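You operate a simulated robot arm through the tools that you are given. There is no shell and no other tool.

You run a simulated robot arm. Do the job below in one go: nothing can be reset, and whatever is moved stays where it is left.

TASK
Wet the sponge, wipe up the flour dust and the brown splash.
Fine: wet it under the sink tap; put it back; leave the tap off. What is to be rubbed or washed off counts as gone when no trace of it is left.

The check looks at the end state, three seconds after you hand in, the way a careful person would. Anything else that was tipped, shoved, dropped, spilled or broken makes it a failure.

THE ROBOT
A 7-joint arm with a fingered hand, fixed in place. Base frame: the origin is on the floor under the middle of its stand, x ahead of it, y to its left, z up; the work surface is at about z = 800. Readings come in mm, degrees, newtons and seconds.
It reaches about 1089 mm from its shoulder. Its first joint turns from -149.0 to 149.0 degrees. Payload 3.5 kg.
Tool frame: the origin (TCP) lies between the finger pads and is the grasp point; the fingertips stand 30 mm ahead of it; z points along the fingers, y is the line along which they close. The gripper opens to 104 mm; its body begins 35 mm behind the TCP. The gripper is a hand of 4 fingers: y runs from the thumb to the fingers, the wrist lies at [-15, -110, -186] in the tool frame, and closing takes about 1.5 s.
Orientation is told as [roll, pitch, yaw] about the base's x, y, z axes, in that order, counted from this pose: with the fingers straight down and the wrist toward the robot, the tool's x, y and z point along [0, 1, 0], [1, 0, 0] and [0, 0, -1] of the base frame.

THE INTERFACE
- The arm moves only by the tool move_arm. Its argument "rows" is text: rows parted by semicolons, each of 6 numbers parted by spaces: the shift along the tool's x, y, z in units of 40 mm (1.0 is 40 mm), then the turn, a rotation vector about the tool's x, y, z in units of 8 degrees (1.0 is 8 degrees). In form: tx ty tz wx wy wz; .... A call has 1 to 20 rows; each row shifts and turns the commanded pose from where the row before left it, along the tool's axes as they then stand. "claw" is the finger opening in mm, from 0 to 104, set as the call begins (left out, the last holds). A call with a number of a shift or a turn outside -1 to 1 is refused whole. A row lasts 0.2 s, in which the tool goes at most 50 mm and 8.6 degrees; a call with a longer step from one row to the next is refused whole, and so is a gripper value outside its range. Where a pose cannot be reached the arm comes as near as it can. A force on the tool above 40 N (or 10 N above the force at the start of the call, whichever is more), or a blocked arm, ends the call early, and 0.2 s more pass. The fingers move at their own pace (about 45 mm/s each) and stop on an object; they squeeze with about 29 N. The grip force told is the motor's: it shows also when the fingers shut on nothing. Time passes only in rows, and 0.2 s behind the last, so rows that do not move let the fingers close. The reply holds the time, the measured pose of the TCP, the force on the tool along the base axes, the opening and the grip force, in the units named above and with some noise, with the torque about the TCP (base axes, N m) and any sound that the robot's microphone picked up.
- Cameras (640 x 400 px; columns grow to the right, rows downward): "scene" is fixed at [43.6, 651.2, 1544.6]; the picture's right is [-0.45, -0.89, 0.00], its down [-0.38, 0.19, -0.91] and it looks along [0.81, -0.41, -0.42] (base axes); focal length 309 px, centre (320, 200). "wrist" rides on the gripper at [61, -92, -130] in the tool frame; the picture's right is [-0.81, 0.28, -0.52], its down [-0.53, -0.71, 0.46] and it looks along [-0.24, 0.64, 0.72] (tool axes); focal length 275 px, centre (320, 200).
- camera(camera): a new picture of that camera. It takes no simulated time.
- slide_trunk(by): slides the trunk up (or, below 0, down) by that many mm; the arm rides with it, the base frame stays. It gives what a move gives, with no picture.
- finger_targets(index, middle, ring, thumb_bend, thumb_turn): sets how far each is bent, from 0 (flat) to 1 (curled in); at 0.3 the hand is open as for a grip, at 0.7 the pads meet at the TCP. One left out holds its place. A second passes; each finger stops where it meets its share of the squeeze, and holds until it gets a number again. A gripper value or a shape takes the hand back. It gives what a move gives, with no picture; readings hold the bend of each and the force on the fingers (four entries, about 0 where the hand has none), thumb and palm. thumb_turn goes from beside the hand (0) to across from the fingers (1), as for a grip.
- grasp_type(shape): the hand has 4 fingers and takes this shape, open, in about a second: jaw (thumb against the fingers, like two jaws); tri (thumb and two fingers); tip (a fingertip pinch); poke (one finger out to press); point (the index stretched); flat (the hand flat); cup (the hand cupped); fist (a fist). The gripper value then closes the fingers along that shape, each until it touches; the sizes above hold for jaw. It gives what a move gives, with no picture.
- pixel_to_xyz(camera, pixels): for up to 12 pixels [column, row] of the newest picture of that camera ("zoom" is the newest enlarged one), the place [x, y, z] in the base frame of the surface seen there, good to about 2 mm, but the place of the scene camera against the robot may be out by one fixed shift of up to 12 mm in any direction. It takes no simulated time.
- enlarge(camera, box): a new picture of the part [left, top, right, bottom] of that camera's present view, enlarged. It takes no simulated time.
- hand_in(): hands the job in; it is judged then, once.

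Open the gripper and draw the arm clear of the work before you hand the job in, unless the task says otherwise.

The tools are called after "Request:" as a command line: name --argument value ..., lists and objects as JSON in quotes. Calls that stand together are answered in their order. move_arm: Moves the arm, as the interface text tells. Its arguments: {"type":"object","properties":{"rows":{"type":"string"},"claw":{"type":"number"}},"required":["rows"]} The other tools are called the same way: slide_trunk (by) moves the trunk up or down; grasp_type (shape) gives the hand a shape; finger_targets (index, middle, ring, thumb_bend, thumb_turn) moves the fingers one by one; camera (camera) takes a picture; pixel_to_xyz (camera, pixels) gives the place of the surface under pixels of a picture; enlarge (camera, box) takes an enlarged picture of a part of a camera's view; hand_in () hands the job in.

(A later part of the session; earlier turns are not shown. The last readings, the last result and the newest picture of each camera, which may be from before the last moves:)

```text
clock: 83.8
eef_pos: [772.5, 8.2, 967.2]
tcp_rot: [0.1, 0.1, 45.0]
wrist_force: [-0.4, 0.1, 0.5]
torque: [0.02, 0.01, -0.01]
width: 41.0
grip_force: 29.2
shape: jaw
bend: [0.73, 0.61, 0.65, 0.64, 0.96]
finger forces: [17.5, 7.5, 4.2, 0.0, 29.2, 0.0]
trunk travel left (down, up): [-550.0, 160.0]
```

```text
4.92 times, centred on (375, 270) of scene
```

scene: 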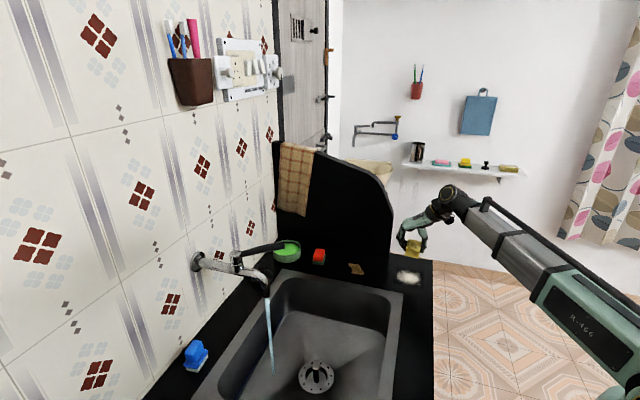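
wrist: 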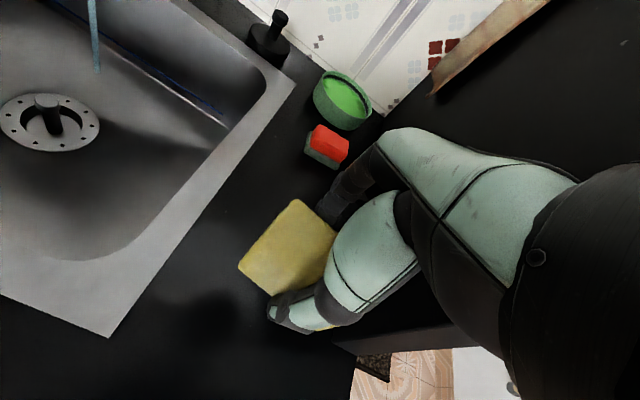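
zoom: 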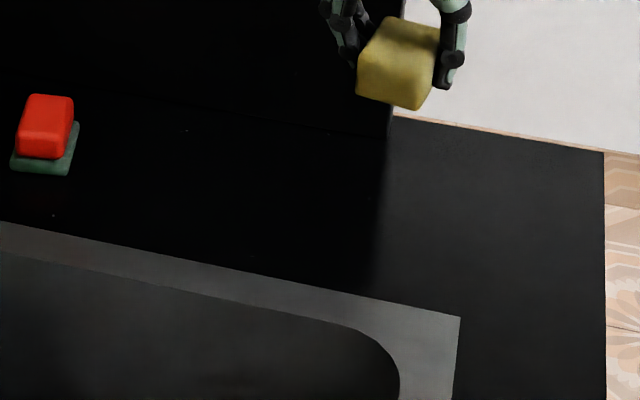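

Both stains look gone in the scene view; the tiny specks were there before. Let me zoom tighter on both spots for faint residue, and measure the sponge's position in the hand.

Request:
enlarge --camera "scene" --box '[385, 258, 435, 295]'

Request:
enlarge --camera "scene" --box '[330, 250, 380, 285]'

Request:
enlarge --camera "wrist" --box '[210, 180, 370, 340]'

Request:
pixel_to_xyz --camera "wrist" --pixels '[[296, 203], [333, 234], [243, 265], [272, 290], [240, 270], [290, 245], [265, 235], [315, 218], [258, 280]]'

```text
10.81 times, centred on (410, 276) of scene
```

zoom: 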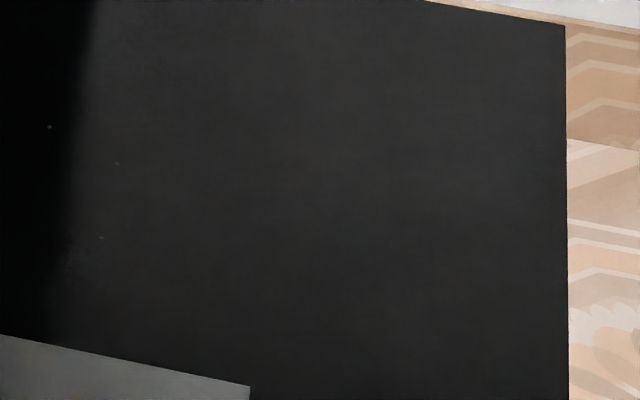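

```text
11.43 times, centred on (355, 268) of scene
```

zoom: 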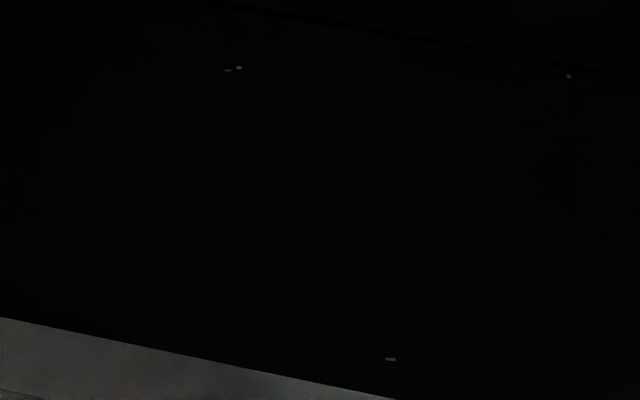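

```text
2.50 times, centred on (290, 260) of wrist
```

zoom: 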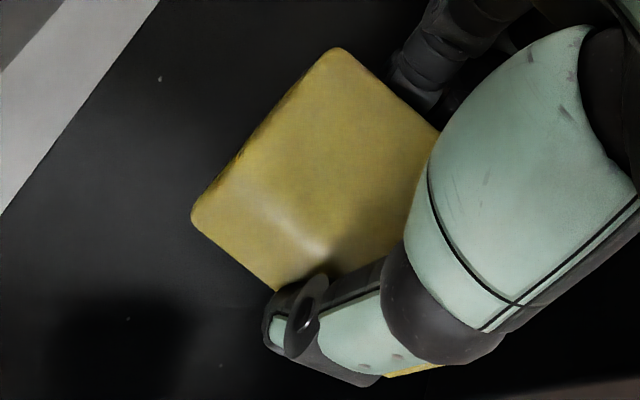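

```text
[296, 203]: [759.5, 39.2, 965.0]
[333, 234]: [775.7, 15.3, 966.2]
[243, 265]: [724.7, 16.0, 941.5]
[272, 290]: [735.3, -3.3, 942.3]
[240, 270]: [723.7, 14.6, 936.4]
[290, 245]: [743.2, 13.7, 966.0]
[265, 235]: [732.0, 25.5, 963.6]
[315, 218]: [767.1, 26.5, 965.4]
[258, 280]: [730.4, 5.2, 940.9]
```

Counter looks clean; the sponge has twisted about 13° in the grip, so I'll compensate by yawing to 58° when putting it back. I raise the trunk again and lower the hand to a low carrying height out here.

Request:
slide_trunk --by 150

Request:
move_arm --rows "0 0 0.9 0 0 0; 0 0 0.9 0 0 0; 0 0 0.9 0 0 0; 0 0 0.9 0 0 0; 0 0 0.9 0 0 0; 0 0 0.9 0 0 0; 0 0 0 0 0 -0.8125; 0 0 0 0 0 -0.8125; 0 0 0 0 0 0"

Request:
camera --camera "wrist"

Request:
camera --camera "scene"

```text
clock: 85.6
eef_pos: [772.3, 9.4, 1116.7]
tcp_rot: [0.1, 0.0, 45.0]
wrist_force: [0.3, -0.5, 0.1]
torque: [-0.01, -0.01, 0.02]
width: 41.0
grip_force: 29.2
shape: jaw
bend: [0.73, 0.61, 0.65, 0.64, 0.96]
finger forces: [17.4, 7.5, 4.3, 0.0, 29.1, 0.1]
trunk travel left (down, up): [-700.0, 10.0]
```

```text
clock: 87.6
eef_pos: [773.4, 10.6, 900.4]
tcp_rot: [0.2, 0.0, 58.1]
wrist_force: [-0.4, 0.3, -0.9]
torque: [-0.02, -0.03, -0.01]
width: 41.2
grip_force: 29.3
shape: jaw
bend: [0.73, 0.61, 0.65, 0.64, 0.96]
finger forces: [17.3, 7.4, 4.1, 0.1, 29.0, 0.0]
trunk travel left (down, up): [-700.0, 10.0]
```

```text
taken
```

wrist: 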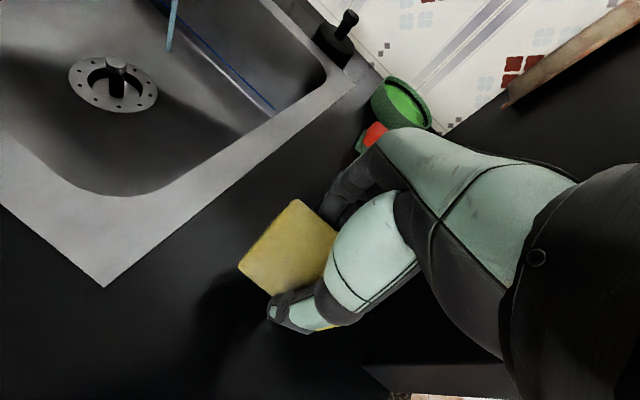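

```text
taken
```

scene: 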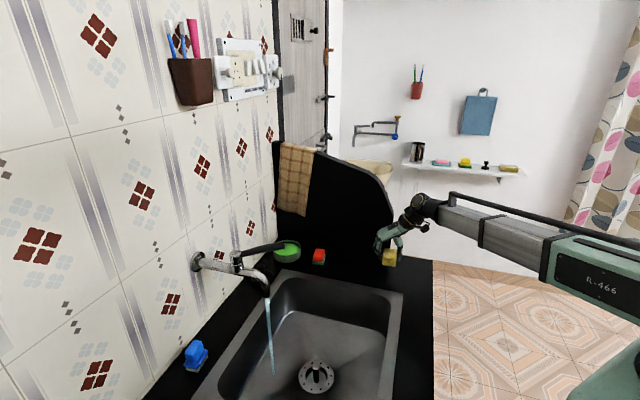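

Let me verify the sponge's alignment by measuring its top corners now.

Request:
enlarge --camera "wrist" --box '[210, 180, 370, 340]'

Request:
pixel_to_xyz --camera "zoom" --pixels '[[340, 52], [330, 55], [300, 85], [260, 130], [225, 180], [200, 212], [200, 228], [235, 260], [270, 285], [385, 85], [425, 120], [310, 200]]'

```text
2.50 times, centred on (290, 260) of wrist
```

zoom: 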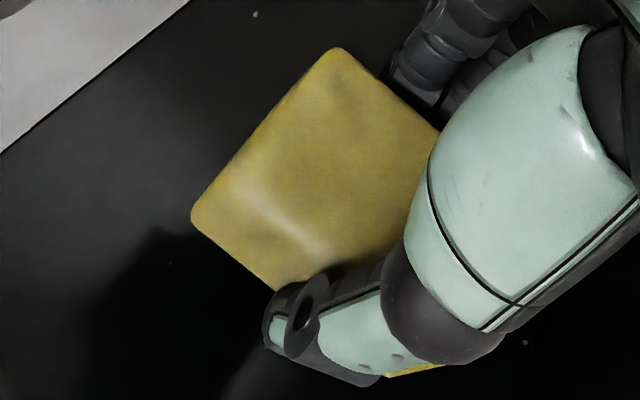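

```text
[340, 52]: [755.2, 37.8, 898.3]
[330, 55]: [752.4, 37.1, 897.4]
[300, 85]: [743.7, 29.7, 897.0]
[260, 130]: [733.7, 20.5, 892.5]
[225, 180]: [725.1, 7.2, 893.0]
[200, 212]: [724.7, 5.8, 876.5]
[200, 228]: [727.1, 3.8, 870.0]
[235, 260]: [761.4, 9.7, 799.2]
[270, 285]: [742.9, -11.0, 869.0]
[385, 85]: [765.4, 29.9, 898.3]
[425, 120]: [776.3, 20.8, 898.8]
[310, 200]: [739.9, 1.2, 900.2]
```

The sponge's short axis is at ~49°, so I reduce yaw by 3.5°, then carry it at z≈900 to its original place (centre 514,75).

Request:
move_arm --rows "0 0 0 0 0 0.44; 0.7615 -0.2625 0 0 0 0; 0.7615 -0.2625 0 0 0 0; 0.7615 -0.2625 0 0 0 0; 0.7615 -0.2625 0 0 0 0; 0.7615 -0.2625 0 0 0 0; 0.7615 -0.2625 0 0 0 0; 0.7615 -0.2625 0 0 0 0; 0.7615 -0.2625 0 0 0 0; 0 0 0 0 0 0"

Request:
camera --camera "wrist"

Request:
enlarge --camera "scene" --box '[360, 240, 480, 350]'

```text
clock: 89.8
eef_pos: [524.6, 82.3, 901.0]
tcp_rot: [0.1, 0.0, 54.5]
wrist_force: [0.1, 1.0, 0.1]
torque: [-0.02, 0.0, 0.0]
width: 41.5
grip_force: 29.3
shape: jaw
bend: [0.73, 0.61, 0.65, 0.64, 0.96]
finger forces: [17.3, 7.5, 4.1, 0.0, 28.8, 0.0]
trunk travel left (down, up): [-700.0, 10.0]
```

```text
taken
```

wrist: 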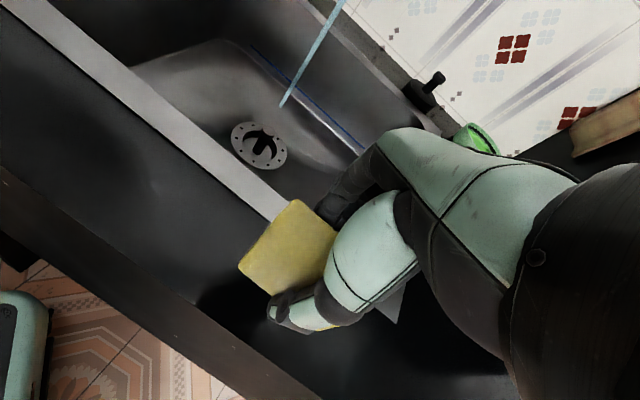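

```text
3.64 times, centred on (420, 295) of scene
```

zoom: 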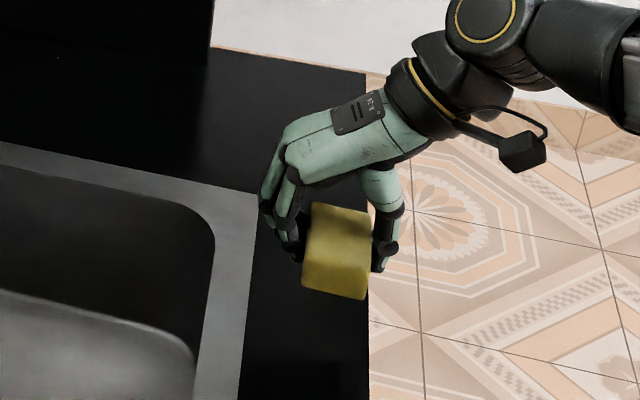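

Positioned above the original spot, aligned with the counter edge. I lower it gently to the surface.

Request:
move_arm --rows "0.02 0.03 0.6 0 0 0; 0 0 0.6 0 0 0; 0 0 0.2 0 0 0; 0 0 0.1 0 0 0; 0 0 0.05 0 0 0; 0 0 0 0 0 0"

Request:
move_arm --rows "0 0 0.05 0 0 0; 0 0 0 0 0 0"

```text
clock: 91.2
eef_pos: [524.2, 82.8, 838.6]
tcp_rot: [0.2, 0.0, 54.5]
wrist_force: [-0.3, 0.0, 0.7]
torque: [0.01, 0.01, 0.02]
width: 41.0
grip_force: 28.8
shape: jaw
bend: [0.73, 0.61, 0.65, 0.64, 0.96]
finger forces: [17.3, 7.3, 4.1, 0.0, 28.6, 0.0]
trunk travel left (down, up): [-700.0, 10.0]
```

```text
clock: 91.8
eef_pos: [525.0, 84.5, 836.4]
tcp_rot: [0.1, -0.1, 54.5]
wrist_force: [1.0, 0.8, 0.1]
torque: [-0.01, -0.01, -0.01]
width: 41.3
grip_force: 28.8
shape: jaw
bend: [0.73, 0.61, 0.65, 0.64, 0.96]
finger forces: [17.3, 7.4, 4.1, 0.0, 28.7, 0.0]
trunk travel left (down, up): [-700.0, 10.0]
```

No contact yet at 836; one more small step.

Request:
move_arm --rows "0 0 0.04 0 0 0; 0 0 0 0 0 0"

Request:
enlarge --camera "scene" --box '[380, 270, 460, 340]'

```text
clock: 92.4
eef_pos: [524.0, 84.6, 835.6]
tcp_rot: [0.1, 0.0, 54.5]
wrist_force: [-0.5, -1.2, -0.4]
torque: [0.03, 0.01, -0.02]
width: 41.0
grip_force: 28.5
shape: jaw
bend: [0.73, 0.61, 0.65, 0.64, 0.96]
finger forces: [17.3, 7.4, 4.1, 0.0, 28.6, 0.0]
trunk travel left (down, up): [-700.0, 10.0]
```

```text
5.71 times, centred on (420, 305) of scene
```

zoom: 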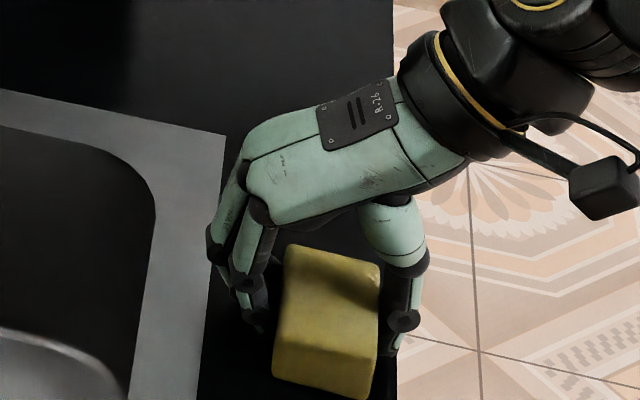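

Request:
move_arm --rows "0 0 0.04 0 0 0; 0 0 0 0 0 0"

```text
clock: 93.0
eef_pos: [524.6, 84.4, 833.1]
tcp_rot: [0.0, 0.1, 54.5]
wrist_force: [0.0, -1.4, 5.0]
torque: [-0.05, 0.06, -0.02]
width: 41.0
grip_force: 29.3
shape: jaw
bend: [0.73, 0.61, 0.65, 0.64, 0.96]
finger forces: [17.1, 7.2, 4.1, 0.1, 29.1, 0.0]
trunk travel left (down, up): [-700.0, 10.0]
```

Contact (5 N). Before releasing I check the sponge's corners against the original ones (507.5,111) and (477.5,79.4).

Request:
enlarge --camera "wrist" --box '[210, 180, 370, 340]'

Request:
pixel_to_xyz --camera "zoom" --pixels '[[340, 52], [330, 55], [300, 85], [260, 130], [225, 180], [200, 212], [200, 226], [270, 283], [385, 85], [425, 120], [310, 200]]'

```text
2.50 times, centred on (290, 260) of wrist
```

zoom: 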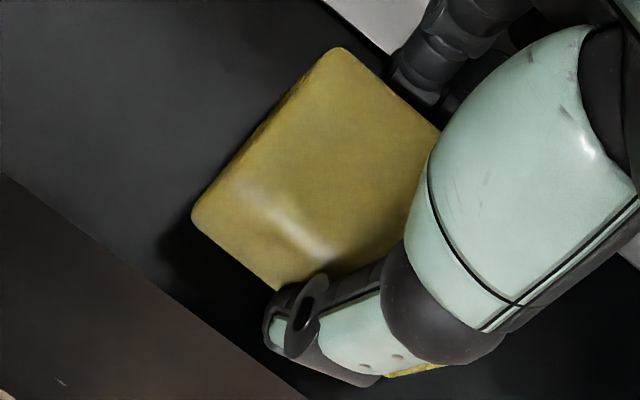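

```text
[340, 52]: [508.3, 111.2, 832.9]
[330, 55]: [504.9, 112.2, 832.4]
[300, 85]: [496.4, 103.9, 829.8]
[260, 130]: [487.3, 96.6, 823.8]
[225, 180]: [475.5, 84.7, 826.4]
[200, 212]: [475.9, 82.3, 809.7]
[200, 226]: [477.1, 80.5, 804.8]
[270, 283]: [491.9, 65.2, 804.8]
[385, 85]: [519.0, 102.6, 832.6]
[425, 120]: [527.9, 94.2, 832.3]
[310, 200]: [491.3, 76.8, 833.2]
```

The sponge sits within 2 mm of its original place. I open the hand and rise.

Request:
move_arm --rows "0 0 0 0 0 0; 0 0 0 0 0 0; 0 0 0 0 0 0; 0 0 0 0 0 0; 0 0 0 0 0 0" --claw 84

Request:
enlarge --camera "scene" --box '[380, 270, 460, 340]'

Request:
camera --camera "wrist"

```text
clock: 94.2
eef_pos: [524.5, 84.9, 832.9]
tcp_rot: [0.1, -0.1, 54.5]
wrist_force: [0.8, -0.2, 0.5]
torque: [0.02, -0.03, -0.01]
width: 83.5
grip_force: 0.0
shape: jaw
bend: [0.27, 0.34, 0.32, 0.49, 0.99]
finger forces: [0.0, 0.7, 0.1, 0.1, 0.0, 0.0]
trunk travel left (down, up): [-700.0, 10.0]
```

```text
5.71 times, centred on (420, 305) of scene
```

zoom: 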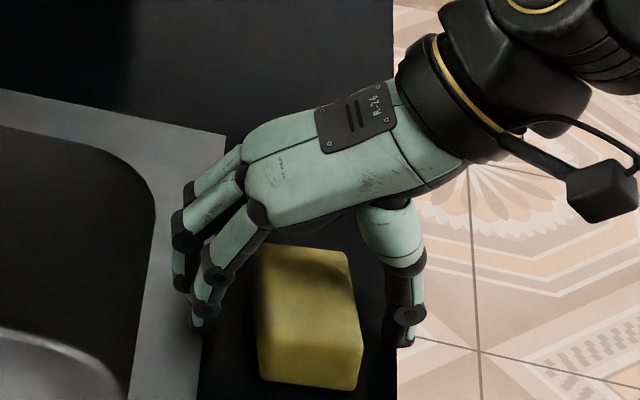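

```text
taken
```

wrist: 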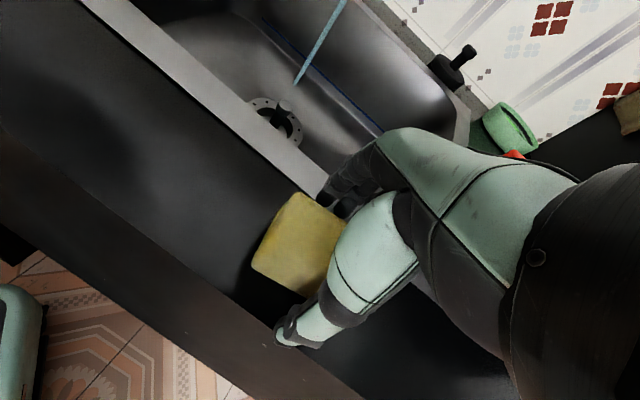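

The sponge shifted slightly as the fingers opened. I rise straight up and re-measure it.

Request:
move_arm --rows "0 0 -0.2 0 0 0; 0 0 -0.5 0 0 0; 0 0 -0.8 0 0 0; 0 0 0 0 0 0"

Request:
enlarge --camera "wrist" --box '[210, 170, 370, 330]'

Request:
enlarge --camera "scene" --box '[390, 300, 450, 350]'

Request:
pixel_to_xyz --camera "zoom" --pixels '[[274, 110], [392, 134], [398, 250], [276, 236], [330, 180]]'

```text
clock: 95.2
eef_pos: [525.3, 83.3, 892.7]
tcp_rot: [0.1, 0.0, 54.6]
wrist_force: [1.0, 0.6, 0.9]
torque: [0.0, -0.02, 0.01]
width: 83.8
grip_force: 0.1
shape: jaw
bend: [0.27, 0.34, 0.32, 0.49, 0.99]
finger forces: [0.0, 0.1, 0.1, 0.0, 0.0, 0.0]
trunk travel left (down, up): [-700.0, 10.0]
```

```text
2.50 times, centred on (290, 250) of wrist
```

zoom: 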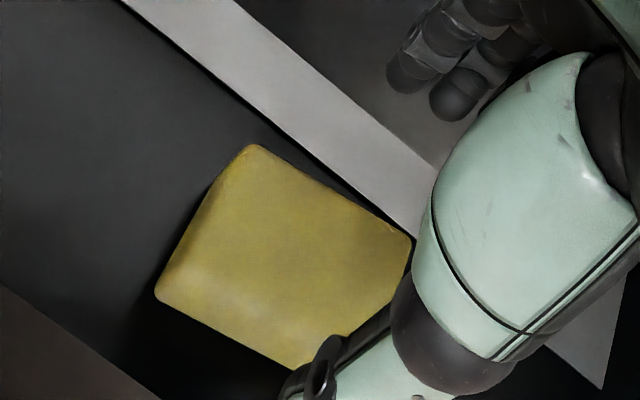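

```text
8.00 times, centred on (420, 325) of scene
```

zoom: 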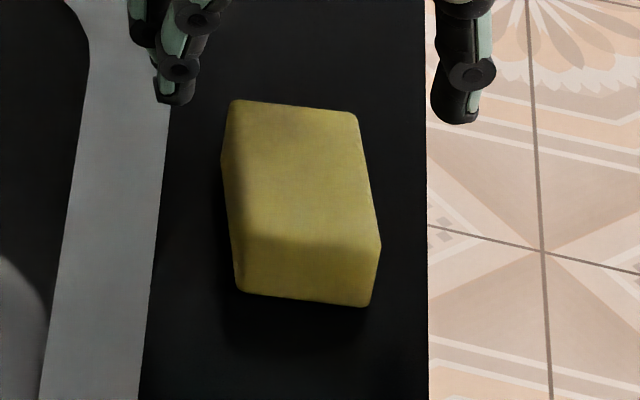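

```text
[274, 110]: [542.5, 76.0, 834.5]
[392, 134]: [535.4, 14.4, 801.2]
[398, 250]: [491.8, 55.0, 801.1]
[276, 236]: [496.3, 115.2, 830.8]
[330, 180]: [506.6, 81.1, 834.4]
```

Request:
pixel_to_xyz --camera "zoom" --pixels '[[240, 106], [349, 118], [374, 243], [247, 232], [305, 170], [240, 285], [366, 300]]'

```text
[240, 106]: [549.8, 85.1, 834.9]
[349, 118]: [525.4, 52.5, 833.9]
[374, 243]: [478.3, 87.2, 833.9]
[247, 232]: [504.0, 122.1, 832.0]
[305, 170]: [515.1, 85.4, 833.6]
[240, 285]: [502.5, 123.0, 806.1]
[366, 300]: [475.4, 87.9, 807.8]
```

The sponge ended about 12 mm toward the sink and turned 7°. I'll nudge it back: square the hand to yaw 45, lower with the fingers behind it, then push gently toward the front.

Request:
move_arm --rows "0 0 0 0 0 0.6; 0 0 0 0 0 0.6; 0 0.29 0 0 0 0; 0 0 0 0 0 0"

Request:
enlarge --camera "wrist" --box '[210, 150, 390, 350]'

Request:
pixel_to_xyz --camera "zoom" --pixels '[[200, 60], [220, 90], [240, 130], [300, 150], [340, 190], [360, 60], [390, 80], [410, 95], [430, 100], [290, 330], [330, 330]]'

```text
clock: 96.2
eef_pos: [532.0, 93.3, 894.6]
tcp_rot: [0.0, 0.0, 45.0]
wrist_force: [-0.2, 0.6, -0.1]
torque: [0.02, 0.0, 0.01]
width: 84.0
grip_force: 0.1
shape: jaw
bend: [0.27, 0.34, 0.32, 0.49, 0.99]
finger forces: [0.0, 0.0, 0.1, 0.1, 0.1, 0.0]
trunk travel left (down, up): [-700.0, 10.0]
```

```text
2.00 times, centred on (300, 250) of wrist
```

zoom: 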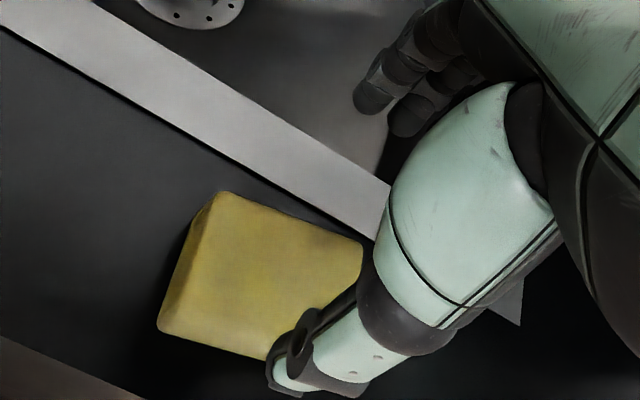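

```text
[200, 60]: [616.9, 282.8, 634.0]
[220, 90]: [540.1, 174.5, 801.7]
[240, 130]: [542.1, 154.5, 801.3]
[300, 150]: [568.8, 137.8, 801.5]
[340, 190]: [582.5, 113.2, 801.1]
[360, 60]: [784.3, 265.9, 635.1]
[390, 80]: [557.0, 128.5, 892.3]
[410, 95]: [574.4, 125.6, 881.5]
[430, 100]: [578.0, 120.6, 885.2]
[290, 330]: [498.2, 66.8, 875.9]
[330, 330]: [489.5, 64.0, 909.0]
```

Request:
pixel_to_xyz --camera "zoom" --pixels '[[225, 196], [358, 246], [163, 322], [180, 312], [265, 352], [290, 215], [280, 270], [355, 270], [372, 105], [395, 125], [350, 215], [270, 370]]'

```text
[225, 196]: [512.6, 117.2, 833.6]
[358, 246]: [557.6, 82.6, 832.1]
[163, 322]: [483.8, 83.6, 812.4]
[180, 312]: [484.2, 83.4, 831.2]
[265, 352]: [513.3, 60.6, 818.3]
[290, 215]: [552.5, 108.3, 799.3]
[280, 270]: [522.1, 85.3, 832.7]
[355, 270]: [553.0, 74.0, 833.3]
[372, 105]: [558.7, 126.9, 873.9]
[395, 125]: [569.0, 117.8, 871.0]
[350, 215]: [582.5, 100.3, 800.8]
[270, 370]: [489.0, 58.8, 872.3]
```

Fingertips' inner faces are about 43 mm ahead of the TCP, sponge's back face at n≈453. I lower to z≈840 behind the sponge.

Request:
move_arm --rows "0 0 0.6 0 0 0; 0 0 0.6 0 0 0; 0 0 0.17 0 0 0; 0 0 0 0 0 0"

Request:
move_arm --rows "0 -0.2 0 0 0 0; 0 -0.2 0 0 0 0; 0 -0.2 0 0 0 0; 0 -0.15 0 0 0 0; 0 0 0 0 0 0"

Request:
enlarge --camera "wrist" --box '[210, 150, 390, 350]'

Request:
enlarge --camera "scene" --box '[390, 290, 450, 340]'

```text
clock: 97.2
eef_pos: [533.4, 93.5, 838.6]
tcp_rot: [0.1, -0.1, 44.8]
wrist_force: [0.2, -0.5, -0.6]
torque: [0.01, 0.01, -0.01]
width: 83.8
grip_force: 0.1
shape: jaw
bend: [0.27, 0.34, 0.32, 0.49, 0.99]
finger forces: [0.1, 0.1, 0.1, 0.0, 0.0, 0.0]
trunk travel left (down, up): [-700.0, 10.0]
```

```text
clock: 98.4
eef_pos: [512.0, 73.1, 840.0]
tcp_rot: [0.0, 0.0, 44.9]
wrist_force: [-0.3, 0.1, -0.3]
torque: [0.02, -0.02, 0.01]
width: 83.8
grip_force: 0.0
shape: jaw
bend: [0.27, 0.34, 0.31, 0.49, 0.99]
finger forces: [0.1, 0.0, 0.1, 0.0, 0.0, 0.0]
trunk travel left (down, up): [-700.0, 10.0]
```

```text
2.00 times, centred on (300, 250) of wrist
```

zoom: 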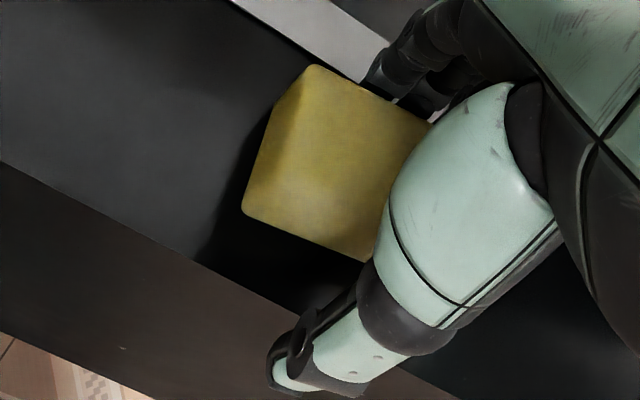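

```text
8.00 times, centred on (420, 315) of scene
```

zoom: 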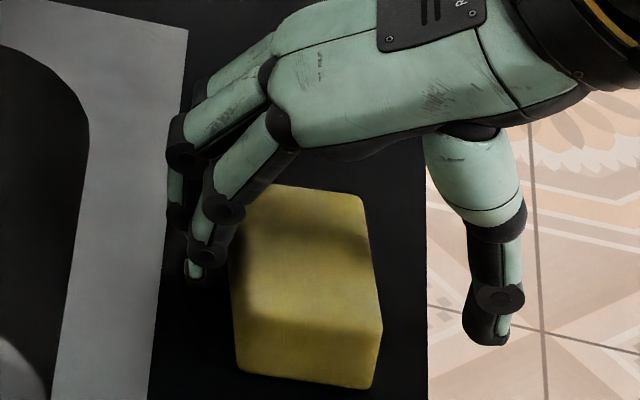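

Fingers are just about touching the sponge's back face. I continue pushing 12 mm in small steps.

Request:
move_arm --rows "0 -0.1 0 0 0 0; 0 -0.1 0 0 0 0; 0 -0.1 0 0 0 0; 0 0 0 0 0 0"

Request:
enlarge --camera "wrist" --box '[210, 150, 390, 350]'

Request:
enlarge --camera "scene" --box '[390, 300, 450, 350]'

Request:
pixel_to_xyz --camera "zoom" --pixels '[[247, 232], [374, 243], [242, 285], [366, 300], [349, 118], [310, 180]]'

```text
clock: 99.4
eef_pos: [502.5, 63.1, 839.1]
tcp_rot: [0.0, 0.0, 45.0]
wrist_force: [0.2, -0.3, -0.4]
torque: [0.0, 0.02, 0.01]
width: 83.9
grip_force: 0.2
shape: jaw
bend: [0.27, 0.34, 0.31, 0.49, 0.99]
finger forces: [0.0, 0.0, 0.0, 0.0, 0.1, 0.0]
trunk travel left (down, up): [-700.0, 10.0]
```

```text
2.00 times, centred on (300, 250) of wrist
```

zoom: 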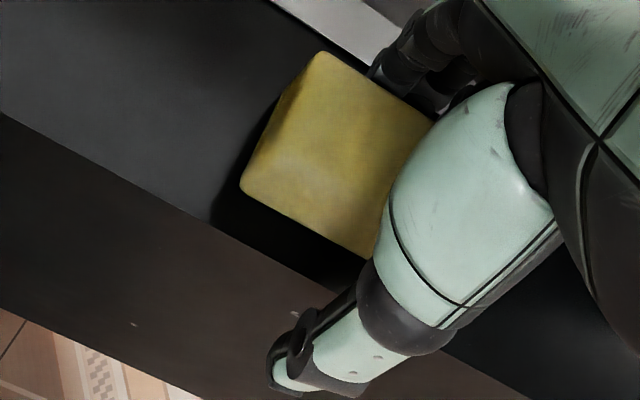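

```text
8.00 times, centred on (420, 325) of scene
```

zoom: 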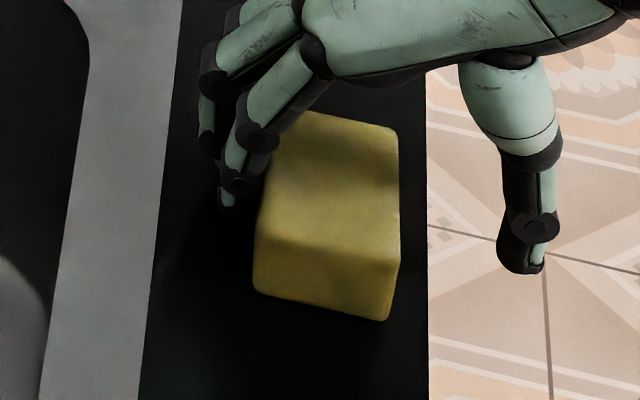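

```text
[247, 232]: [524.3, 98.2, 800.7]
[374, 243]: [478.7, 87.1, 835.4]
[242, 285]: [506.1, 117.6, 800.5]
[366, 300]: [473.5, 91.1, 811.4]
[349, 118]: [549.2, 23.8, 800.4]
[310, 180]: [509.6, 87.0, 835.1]
```

The sponge now matches its original outline almost exactly. I back off 16 mm and lift away.

Request:
move_arm --rows "0 0.2 0 0 0 0; 0 0.2 0 0 0 0; 0 0 -0.5 0 0 0; 0 0 -0.7 0 0 0; 0 0.6 0 0 0 0; 0 0.8 0 0 0 0; 0 0.8 0 0 0 0; 0 0.8 0 0 0 0; 0 0.8 -0.3 0 0 0; 0 0.8 -0.3 0 0 0; 0 0 0 0 0 0"

Request:
enlarge --camera "scene" --box '[390, 300, 450, 350]'

Request:
camera --camera "scene"

```text
clock: 101.8
eef_pos: [641.9, 203.0, 908.9]
tcp_rot: [0.1, 0.1, 44.9]
wrist_force: [-0.1, 0.3, 0.8]
torque: [0.0, 0.01, 0.04]
width: 84.0
grip_force: 0.0
shape: jaw
bend: [0.27, 0.34, 0.31, 0.49, 0.99]
finger forces: [0.0, 0.0, 0.0, 0.0, 0.0, 0.1]
trunk travel left (down, up): [-700.0, 10.0]
```

```text
8.00 times, centred on (420, 325) of scene
```

zoom: 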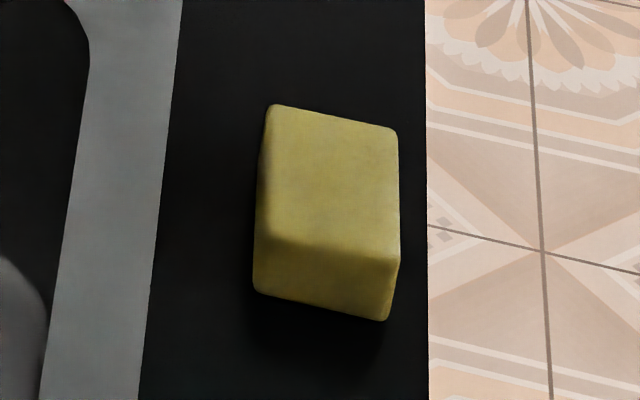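

```text
taken
```

scene: 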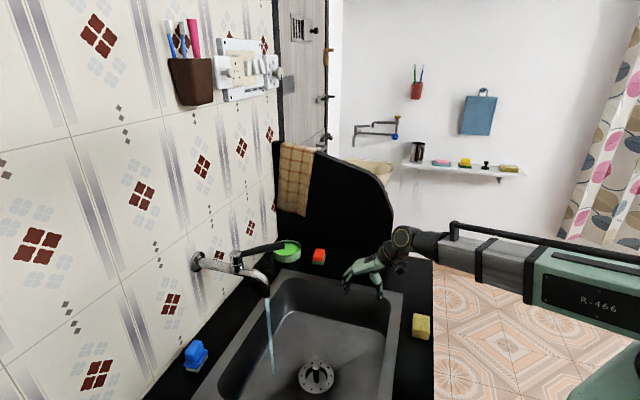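

The sponge is back where it was. Now to close the tap: I rise well above, then return the trunk to its original height.

Request:
move_arm --rows "0 0 -1 0 0 0; 0 0 -1 0 0 0; 0 0 -1 0 0 0; 0 0 -1 0 0 0; 0 0 -1 0 0 0; 0 0 -1 0 0 0; 0 0 -1 0 0 0; 0 0 -1 0 0 0; 0 0 -1 0 0 0; 0 0 -1 0 0 0; 0 0 -1 0 0 0; 0 0 0 0 0 0" --claw 104

Request:
slide_trunk --by -150

```text
clock: 104.4
eef_pos: [642.4, 202.9, 1349.9]
tcp_rot: [0.0, 0.1, 44.9]
wrist_force: [-1.0, 0.1, -0.6]
torque: [-0.03, 0.01, 0.0]
width: 103.6
grip_force: 0.1
shape: jaw
bend: [0.3, 0.3, 0.3, 0.3, 0.98]
finger forces: [0.0, 0.1, 0.1, 0.0, 0.0, 0.0]
trunk travel left (down, up): [-700.0, 10.0]
```

```text
clock: 106.1
eef_pos: [642.6, 202.8, 1199.5]
tcp_rot: [0.1, 0.0, 44.9]
wrist_force: [-0.2, 0.2, -0.6]
torque: [-0.02, 0.01, 0.0]
width: 103.7
grip_force: 0.0
shape: jaw
bend: [0.3, 0.3, 0.3, 0.3, 0.98]
finger forces: [0.0, 0.0, 0.0, 0.0, 0.1, 0.0]
trunk travel left (down, up): [-550.0, 160.0]
```

Now I rotate to yaw 0 and move above the open lever at about (750,428), staying at z≈1200.

Request:
move_arm --rows "0 0 0 0 0 0.9375; 0 0 0 0 0 0.9375; 0 0 0 0 0 0.9375; 0 0 0 0 0 0.9375; 0 0 0 0 0 0.9375; 0 0 0 0 0 0.9375; 0.8036 0.3836 0 0 0 0; 0.8036 0.3836 0 0 0 0; 0.8036 0.3836 0 0 0 0; 0.8036 0.3836 0 0 0 0; 0.8036 0.3836 0 0 0 0; 0.8036 0.3836 0 0 0 0; 0.8036 0.3836 0 0 0 0; 0 0 0 0 0 0"

Request:
camera --camera "wrist"

Request:
pixel_to_xyz --camera "wrist" --pixels '[[140, 225], [170, 245], [200, 265], [225, 282], [255, 300], [262, 310], [240, 300]]'

```text
clock: 109.1
eef_pos: [753.1, 429.6, 1198.1]
tcp_rot: [0.0, 0.1, 0.0]
wrist_force: [-0.6, -0.4, 0.4]
torque: [0.03, 0.0, 0.01]
width: 103.8
grip_force: 0.0
shape: jaw
bend: [0.3, 0.3, 0.3, 0.3, 0.98]
finger forces: [0.0, 0.0, 0.0, 0.0, 0.0, 0.0]
trunk travel left (down, up): [-550.0, 160.0]
```

```text
taken
```

wrist: 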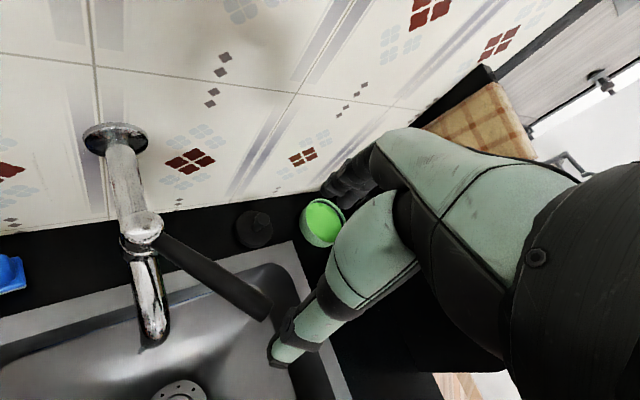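

```text
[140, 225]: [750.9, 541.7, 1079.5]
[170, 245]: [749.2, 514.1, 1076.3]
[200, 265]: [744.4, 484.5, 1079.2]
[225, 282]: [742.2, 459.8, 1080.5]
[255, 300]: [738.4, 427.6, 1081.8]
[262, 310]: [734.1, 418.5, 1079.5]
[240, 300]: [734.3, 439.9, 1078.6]
```

The lever's centreline at this radius is near (740,430). I shift 13 mm and descend with the open hand straddling the lever.

Request:
move_arm --rows "0 -0.33 0 0 0 0; 0 0 0.76 0 0 0; 0 0 0.76 0 0 0; 0 0 0.76 0 0 0; 0 0 0.76 0 0 0; 0 0 0 0 0 0"

Request:
move_arm --rows "0 0 0 0 0 0; 0 0 0 0 0 0; 0 0 0 0 0 0; 0 0 0 0 0 0; 0 0 0 0 0 0; 0 0 0 0 0 0" --claw 32

Request:
camera --camera "wrist"

```text
clock: 110.5
eef_pos: [738.3, 426.9, 1079.2]
tcp_rot: [-0.1, 0.1, -0.1]
wrist_force: [0.3, -1.2, 1.1]
torque: [0.01, -0.02, 0.01]
width: 103.6
grip_force: 0.1
shape: jaw
bend: [0.3, 0.3, 0.3, 0.3, 0.98]
finger forces: [0.0, 0.0, 0.0, 0.1, 0.0, 0.0]
trunk travel left (down, up): [-550.0, 160.0]
```

```text
clock: 111.9
eef_pos: [738.5, 428.6, 1079.7]
tcp_rot: [0.1, 0.1, -0.1]
wrist_force: [-0.5, 0.8, -0.5]
torque: [-0.01, 0.01, 0.0]
width: 32.1
grip_force: 0.1
shape: jaw
bend: [0.74, 0.53, 0.5, 0.74, 1.0]
finger forces: [0.0, 0.0, 0.0, 0.0, 0.0, 0.0]
trunk travel left (down, up): [-550.0, 160.0]
```

```text
taken
```

wrist: 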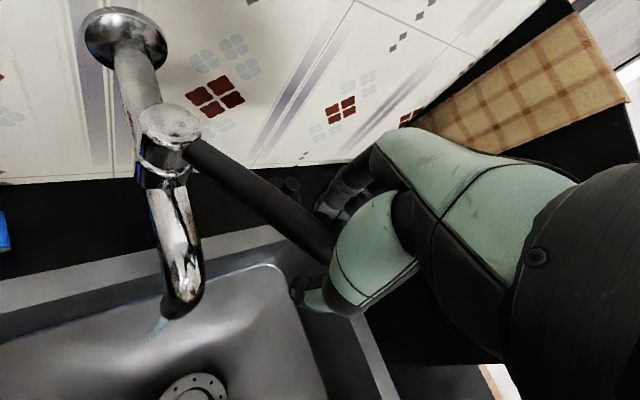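

The lever is caged without contact. I follow the arc back to close the tap.

Request:
move_arm --rows "0 0 0 0 0 0.75; 0.024 -0.365 0 0 0 0.9375; 0.024 -0.365 0 0 0 0.9375; 0.024 -0.365 0 0 0 0.9375; 0.024 -0.365 0 0 0 0.9375; 0.024 -0.365 0 0 0 0.9375; 0 0 0 0 0 0"

Request:
camera --camera "wrist"

Request:
enlarge --camera "scene" --box '[180, 220, 340, 400]'

```text
clock: 113.5
eef_pos: [671.7, 459.6, 1077.6]
tcp_rot: [0.0, 0.0, -43.7]
wrist_force: [-0.4, -0.6, 0.3]
torque: [-0.01, -0.02, -0.03]
width: 32.5
grip_force: 0.1
shape: jaw
bend: [0.74, 0.53, 0.51, 0.74, 1.0]
finger forces: [0.3, 0.1, 0.0, 0.1, 0.0, 0.0]
trunk travel left (down, up): [-550.0, 160.0]
```

```text
taken
```

wrist: 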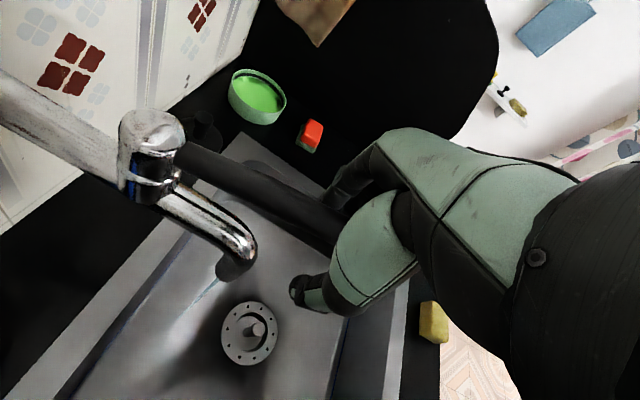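

```text
2.22 times, centred on (260, 310) of scene
```

zoom: 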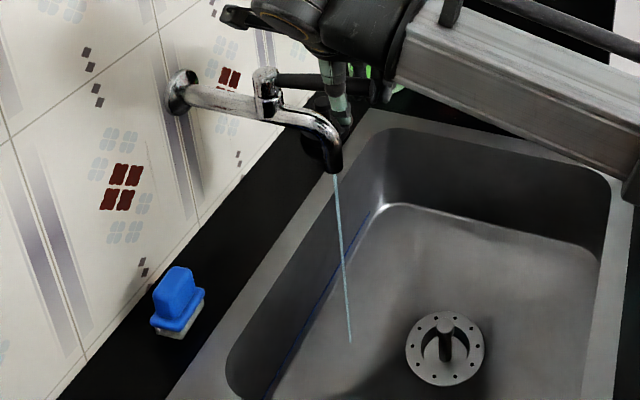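

The stream has thinned but still runs. I push the lever a little further in small steps.

Request:
move_arm --rows "0 -0.1 0 0 0 0; 0 -0.1 0 0 0 0; 0 -0.1 0 0 0 0; 0 0 0 0 0 0"

Request:
enlarge --camera "scene" --box '[180, 220, 340, 400]'

Request:
camera --camera "wrist"

```text
clock: 114.5
eef_pos: [661.9, 465.4, 1076.3]
tcp_rot: [0.0, 0.1, -43.6]
wrist_force: [0.2, -0.3, 0.2]
torque: [-0.01, 0.01, 0.01]
width: 32.4
grip_force: 0.0
shape: jaw
bend: [0.74, 0.53, 0.51, 0.74, 1.0]
finger forces: [0.2, 0.0, 0.0, 0.0, 0.0, 0.1]
trunk travel left (down, up): [-550.0, 160.0]
```

```text
2.22 times, centred on (260, 310) of scene
```

zoom: 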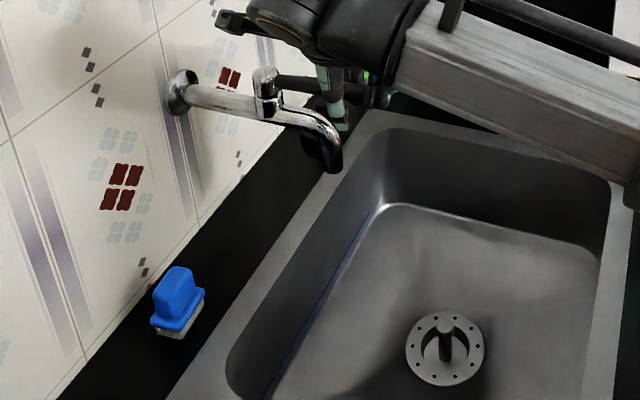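

```text
taken
```

wrist: 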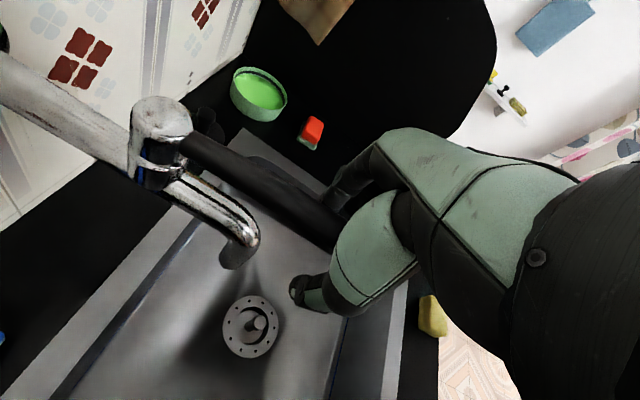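

The water has stopped. I check the lever's angle against its original closed one (original end at (661-663,455)).

Request:
pixel_to_xyz --camera "wrist" --pixels '[[160, 115], [200, 147], [240, 172], [280, 197], [310, 215], [325, 228], [300, 222], [320, 205]]'

Request:
enlarge --camera "wrist" --box '[100, 70, 400, 330]'

```text
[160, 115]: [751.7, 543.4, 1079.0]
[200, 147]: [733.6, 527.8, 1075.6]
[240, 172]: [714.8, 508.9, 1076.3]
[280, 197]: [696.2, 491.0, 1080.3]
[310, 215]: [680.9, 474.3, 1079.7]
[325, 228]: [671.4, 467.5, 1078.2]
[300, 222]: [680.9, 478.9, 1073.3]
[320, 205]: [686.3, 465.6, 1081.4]
```

```text
1.54 times, centred on (250, 200) of wrist
```

zoom: 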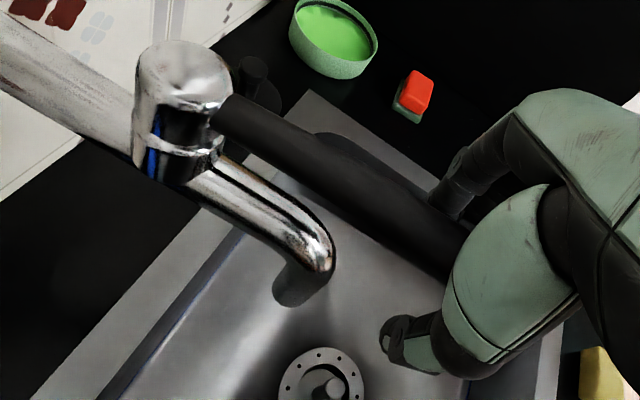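

The lever is back at about 224-226°, matching its original angle. I make one tiny further push (3 mm) to see if it is against its stop.

Request:
move_arm --rows "0 -0.08 0 0 0 0; 0 0 0 0 0 0"

Request:
enlarge --camera "scene" --box '[180, 220, 340, 400]'

```text
clock: 115.1
eef_pos: [659.2, 468.8, 1079.0]
tcp_rot: [0.0, 0.0, -43.6]
wrist_force: [0.5, -0.7, -0.6]
torque: [0.02, 0.02, -0.02]
width: 32.3
grip_force: 0.0
shape: jaw
bend: [0.74, 0.53, 0.51, 0.74, 1.0]
finger forces: [0.8, 0.0, 0.0, 0.1, 0.0, 0.1]
trunk travel left (down, up): [-550.0, 160.0]
```

```text
2.22 times, centred on (260, 310) of scene
```

zoom: 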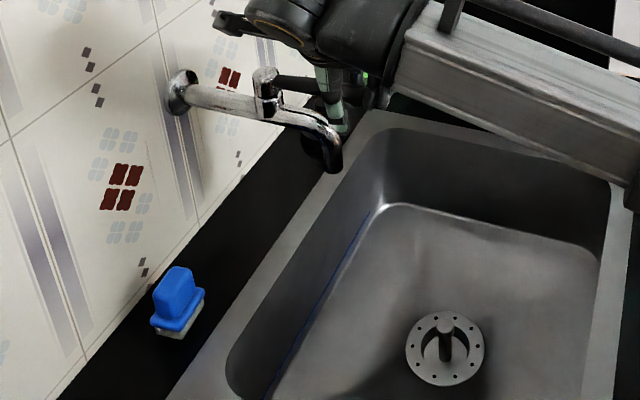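

Water is off and a light contact (0.8 N) shows. I open the hand and rise, then verify the lever angle and the stream.

Request:
move_arm --rows "0 0.1 0 0 0 0; 0 0 0 0 0 0; 0 0 0 0 0 0; 0 0 0 0 0 0; 0 0 0 0 0 0; 0 0 0 0 0 0; 0 0 -0.8 0 0 0; 0 0 -0.8 0 0 0; 0 0 -0.8 0 0 0; 0 0 -0.8 0 0 0; 0 0 0 0 0 0" --claw 104

Request:
camera --camera "wrist"

Request:
enlarge --camera "scene" --box '[180, 220, 340, 400]'

```text
clock: 117.5
eef_pos: [663.1, 468.3, 1206.2]
tcp_rot: [0.0, 0.1, -43.6]
wrist_force: [-0.4, 0.4, -0.2]
torque: [0.01, 0.04, 0.02]
width: 103.7
grip_force: 0.0
shape: jaw
bend: [0.3, 0.3, 0.3, 0.3, 0.98]
finger forces: [0.0, 0.0, 0.1, 0.1, 0.1, 0.0]
trunk travel left (down, up): [-550.0, 160.0]
```

```text
taken
```

wrist: 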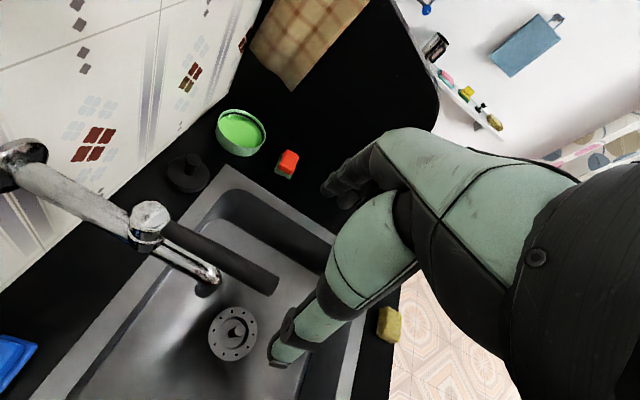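

```text
2.22 times, centred on (260, 310) of scene
```

zoom: 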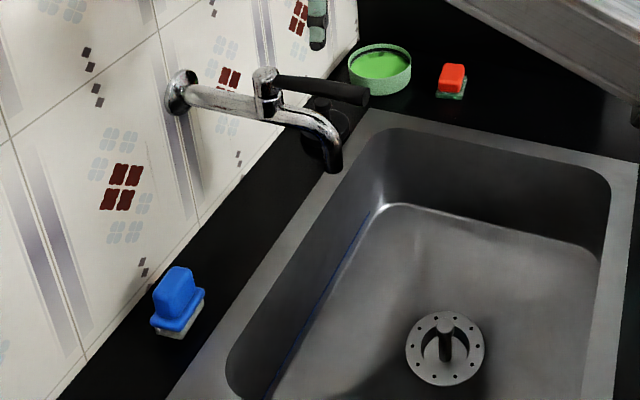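

The tap is off and the lever's end (scene ≈(281.6,263)) matches its original place. I measure the lever once more from the wrist camera to be certain.

Request:
pixel_to_xyz --camera "wrist" --pixels '[[150, 217], [200, 245], [230, 260], [255, 274], [268, 282], [258, 266], [250, 285], [212, 285]]'

Request:
enlarge --camera "wrist" --box '[100, 180, 300, 320]'

```text
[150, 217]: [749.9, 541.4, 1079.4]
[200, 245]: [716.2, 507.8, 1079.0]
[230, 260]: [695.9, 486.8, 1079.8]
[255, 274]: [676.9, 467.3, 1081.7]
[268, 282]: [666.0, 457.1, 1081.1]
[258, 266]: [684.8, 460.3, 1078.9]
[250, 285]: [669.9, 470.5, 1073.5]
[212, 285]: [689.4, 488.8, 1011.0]
```

```text
2.86 times, centred on (200, 250) of wrist
```

zoom: 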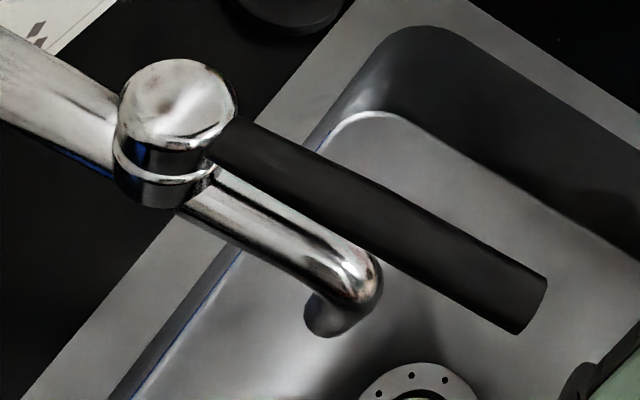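

The lever reads 225.1°, aligned with the spout, with no stream. I return the arm to its start pose, which also gives the original view of the wiped areas.

Request:
move_arm --rows "0 0 -0.6 0 0 -0.91; 0 0 -0.6 0 0 -0.91; 0 0 -0.6 0 0 -0.91; 0 0 -0.6 0 0 -0.91; 0 0 -0.2 0 0 -0.91; 0 0 0 0 0 -0.91; 0 0 0 0 0 0"

Request:
move_arm --rows "-1 0.23 0 0 0 0; -1 0.23 0 0 0 0; -1 0.23 0 0 0 0; -1 0.23 0 0 0 0; -1 0.23 0 0 0 0; -1 0.23 0 0 0 0; -1 0.23 0 0 0 0; -1 0.23 0 0 0 0; -1 0.23 0 0 0 0; -1 0.23 0 0 0 0; -1 0.23 0 0 0 0; -1 0.23 0 0 0 0; -1 0.23 0 0 0 0; 0 0 0 0 0 0"

Request:
camera --camera "wrist"

Request:
camera --camera "scene"

Request:
enlarge --camera "wrist" --box '[80, 220, 260, 400]'

```text
clock: 119.1
eef_pos: [663.7, 465.6, 1310.1]
tcp_rot: [0.0, 0.1, 0.2]
wrist_force: [0.2, 0.6, -0.3]
torque: [-0.03, 0.0, 0.05]
width: 103.7
grip_force: 0.1
shape: jaw
bend: [0.3, 0.3, 0.3, 0.3, 0.98]
finger forces: [0.0, 0.0, 0.0, 0.1, 0.0, 0.0]
trunk travel left (down, up): [-550.0, 160.0]
```

```text
clock: 122.1
eef_pos: [785.4, -52.8, 1307.1]
tcp_rot: [0.0, 0.1, 0.1]
wrist_force: [0.9, -0.8, 0.3]
torque: [0.01, 0.02, -0.03]
width: 103.7
grip_force: 0.1
shape: jaw
bend: [0.3, 0.3, 0.3, 0.3, 0.98]
finger forces: [0.0, 0.0, 0.0, 0.1, 0.0, 0.0]
trunk travel left (down, up): [-550.0, 160.0]
```

```text
taken
```

wrist: 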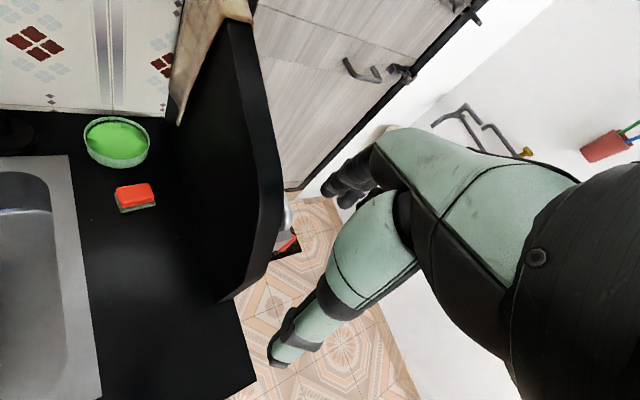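

```text
taken
```

scene: 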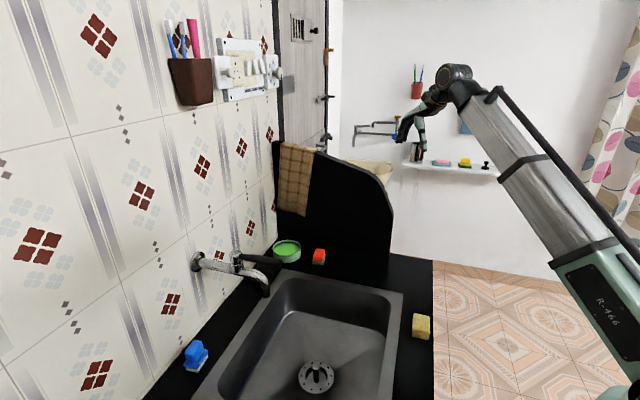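

```text
2.22 times, centred on (170, 310) of wrist
```

zoom: 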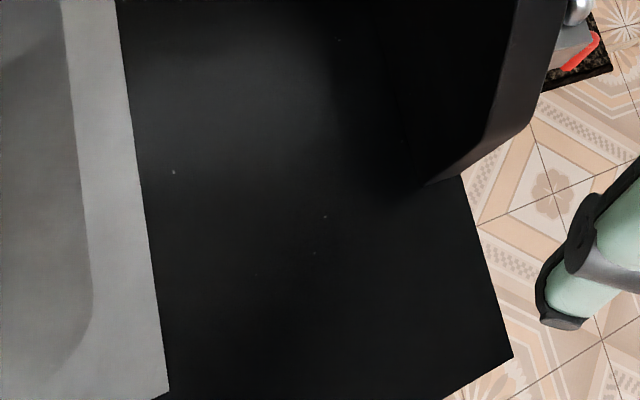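

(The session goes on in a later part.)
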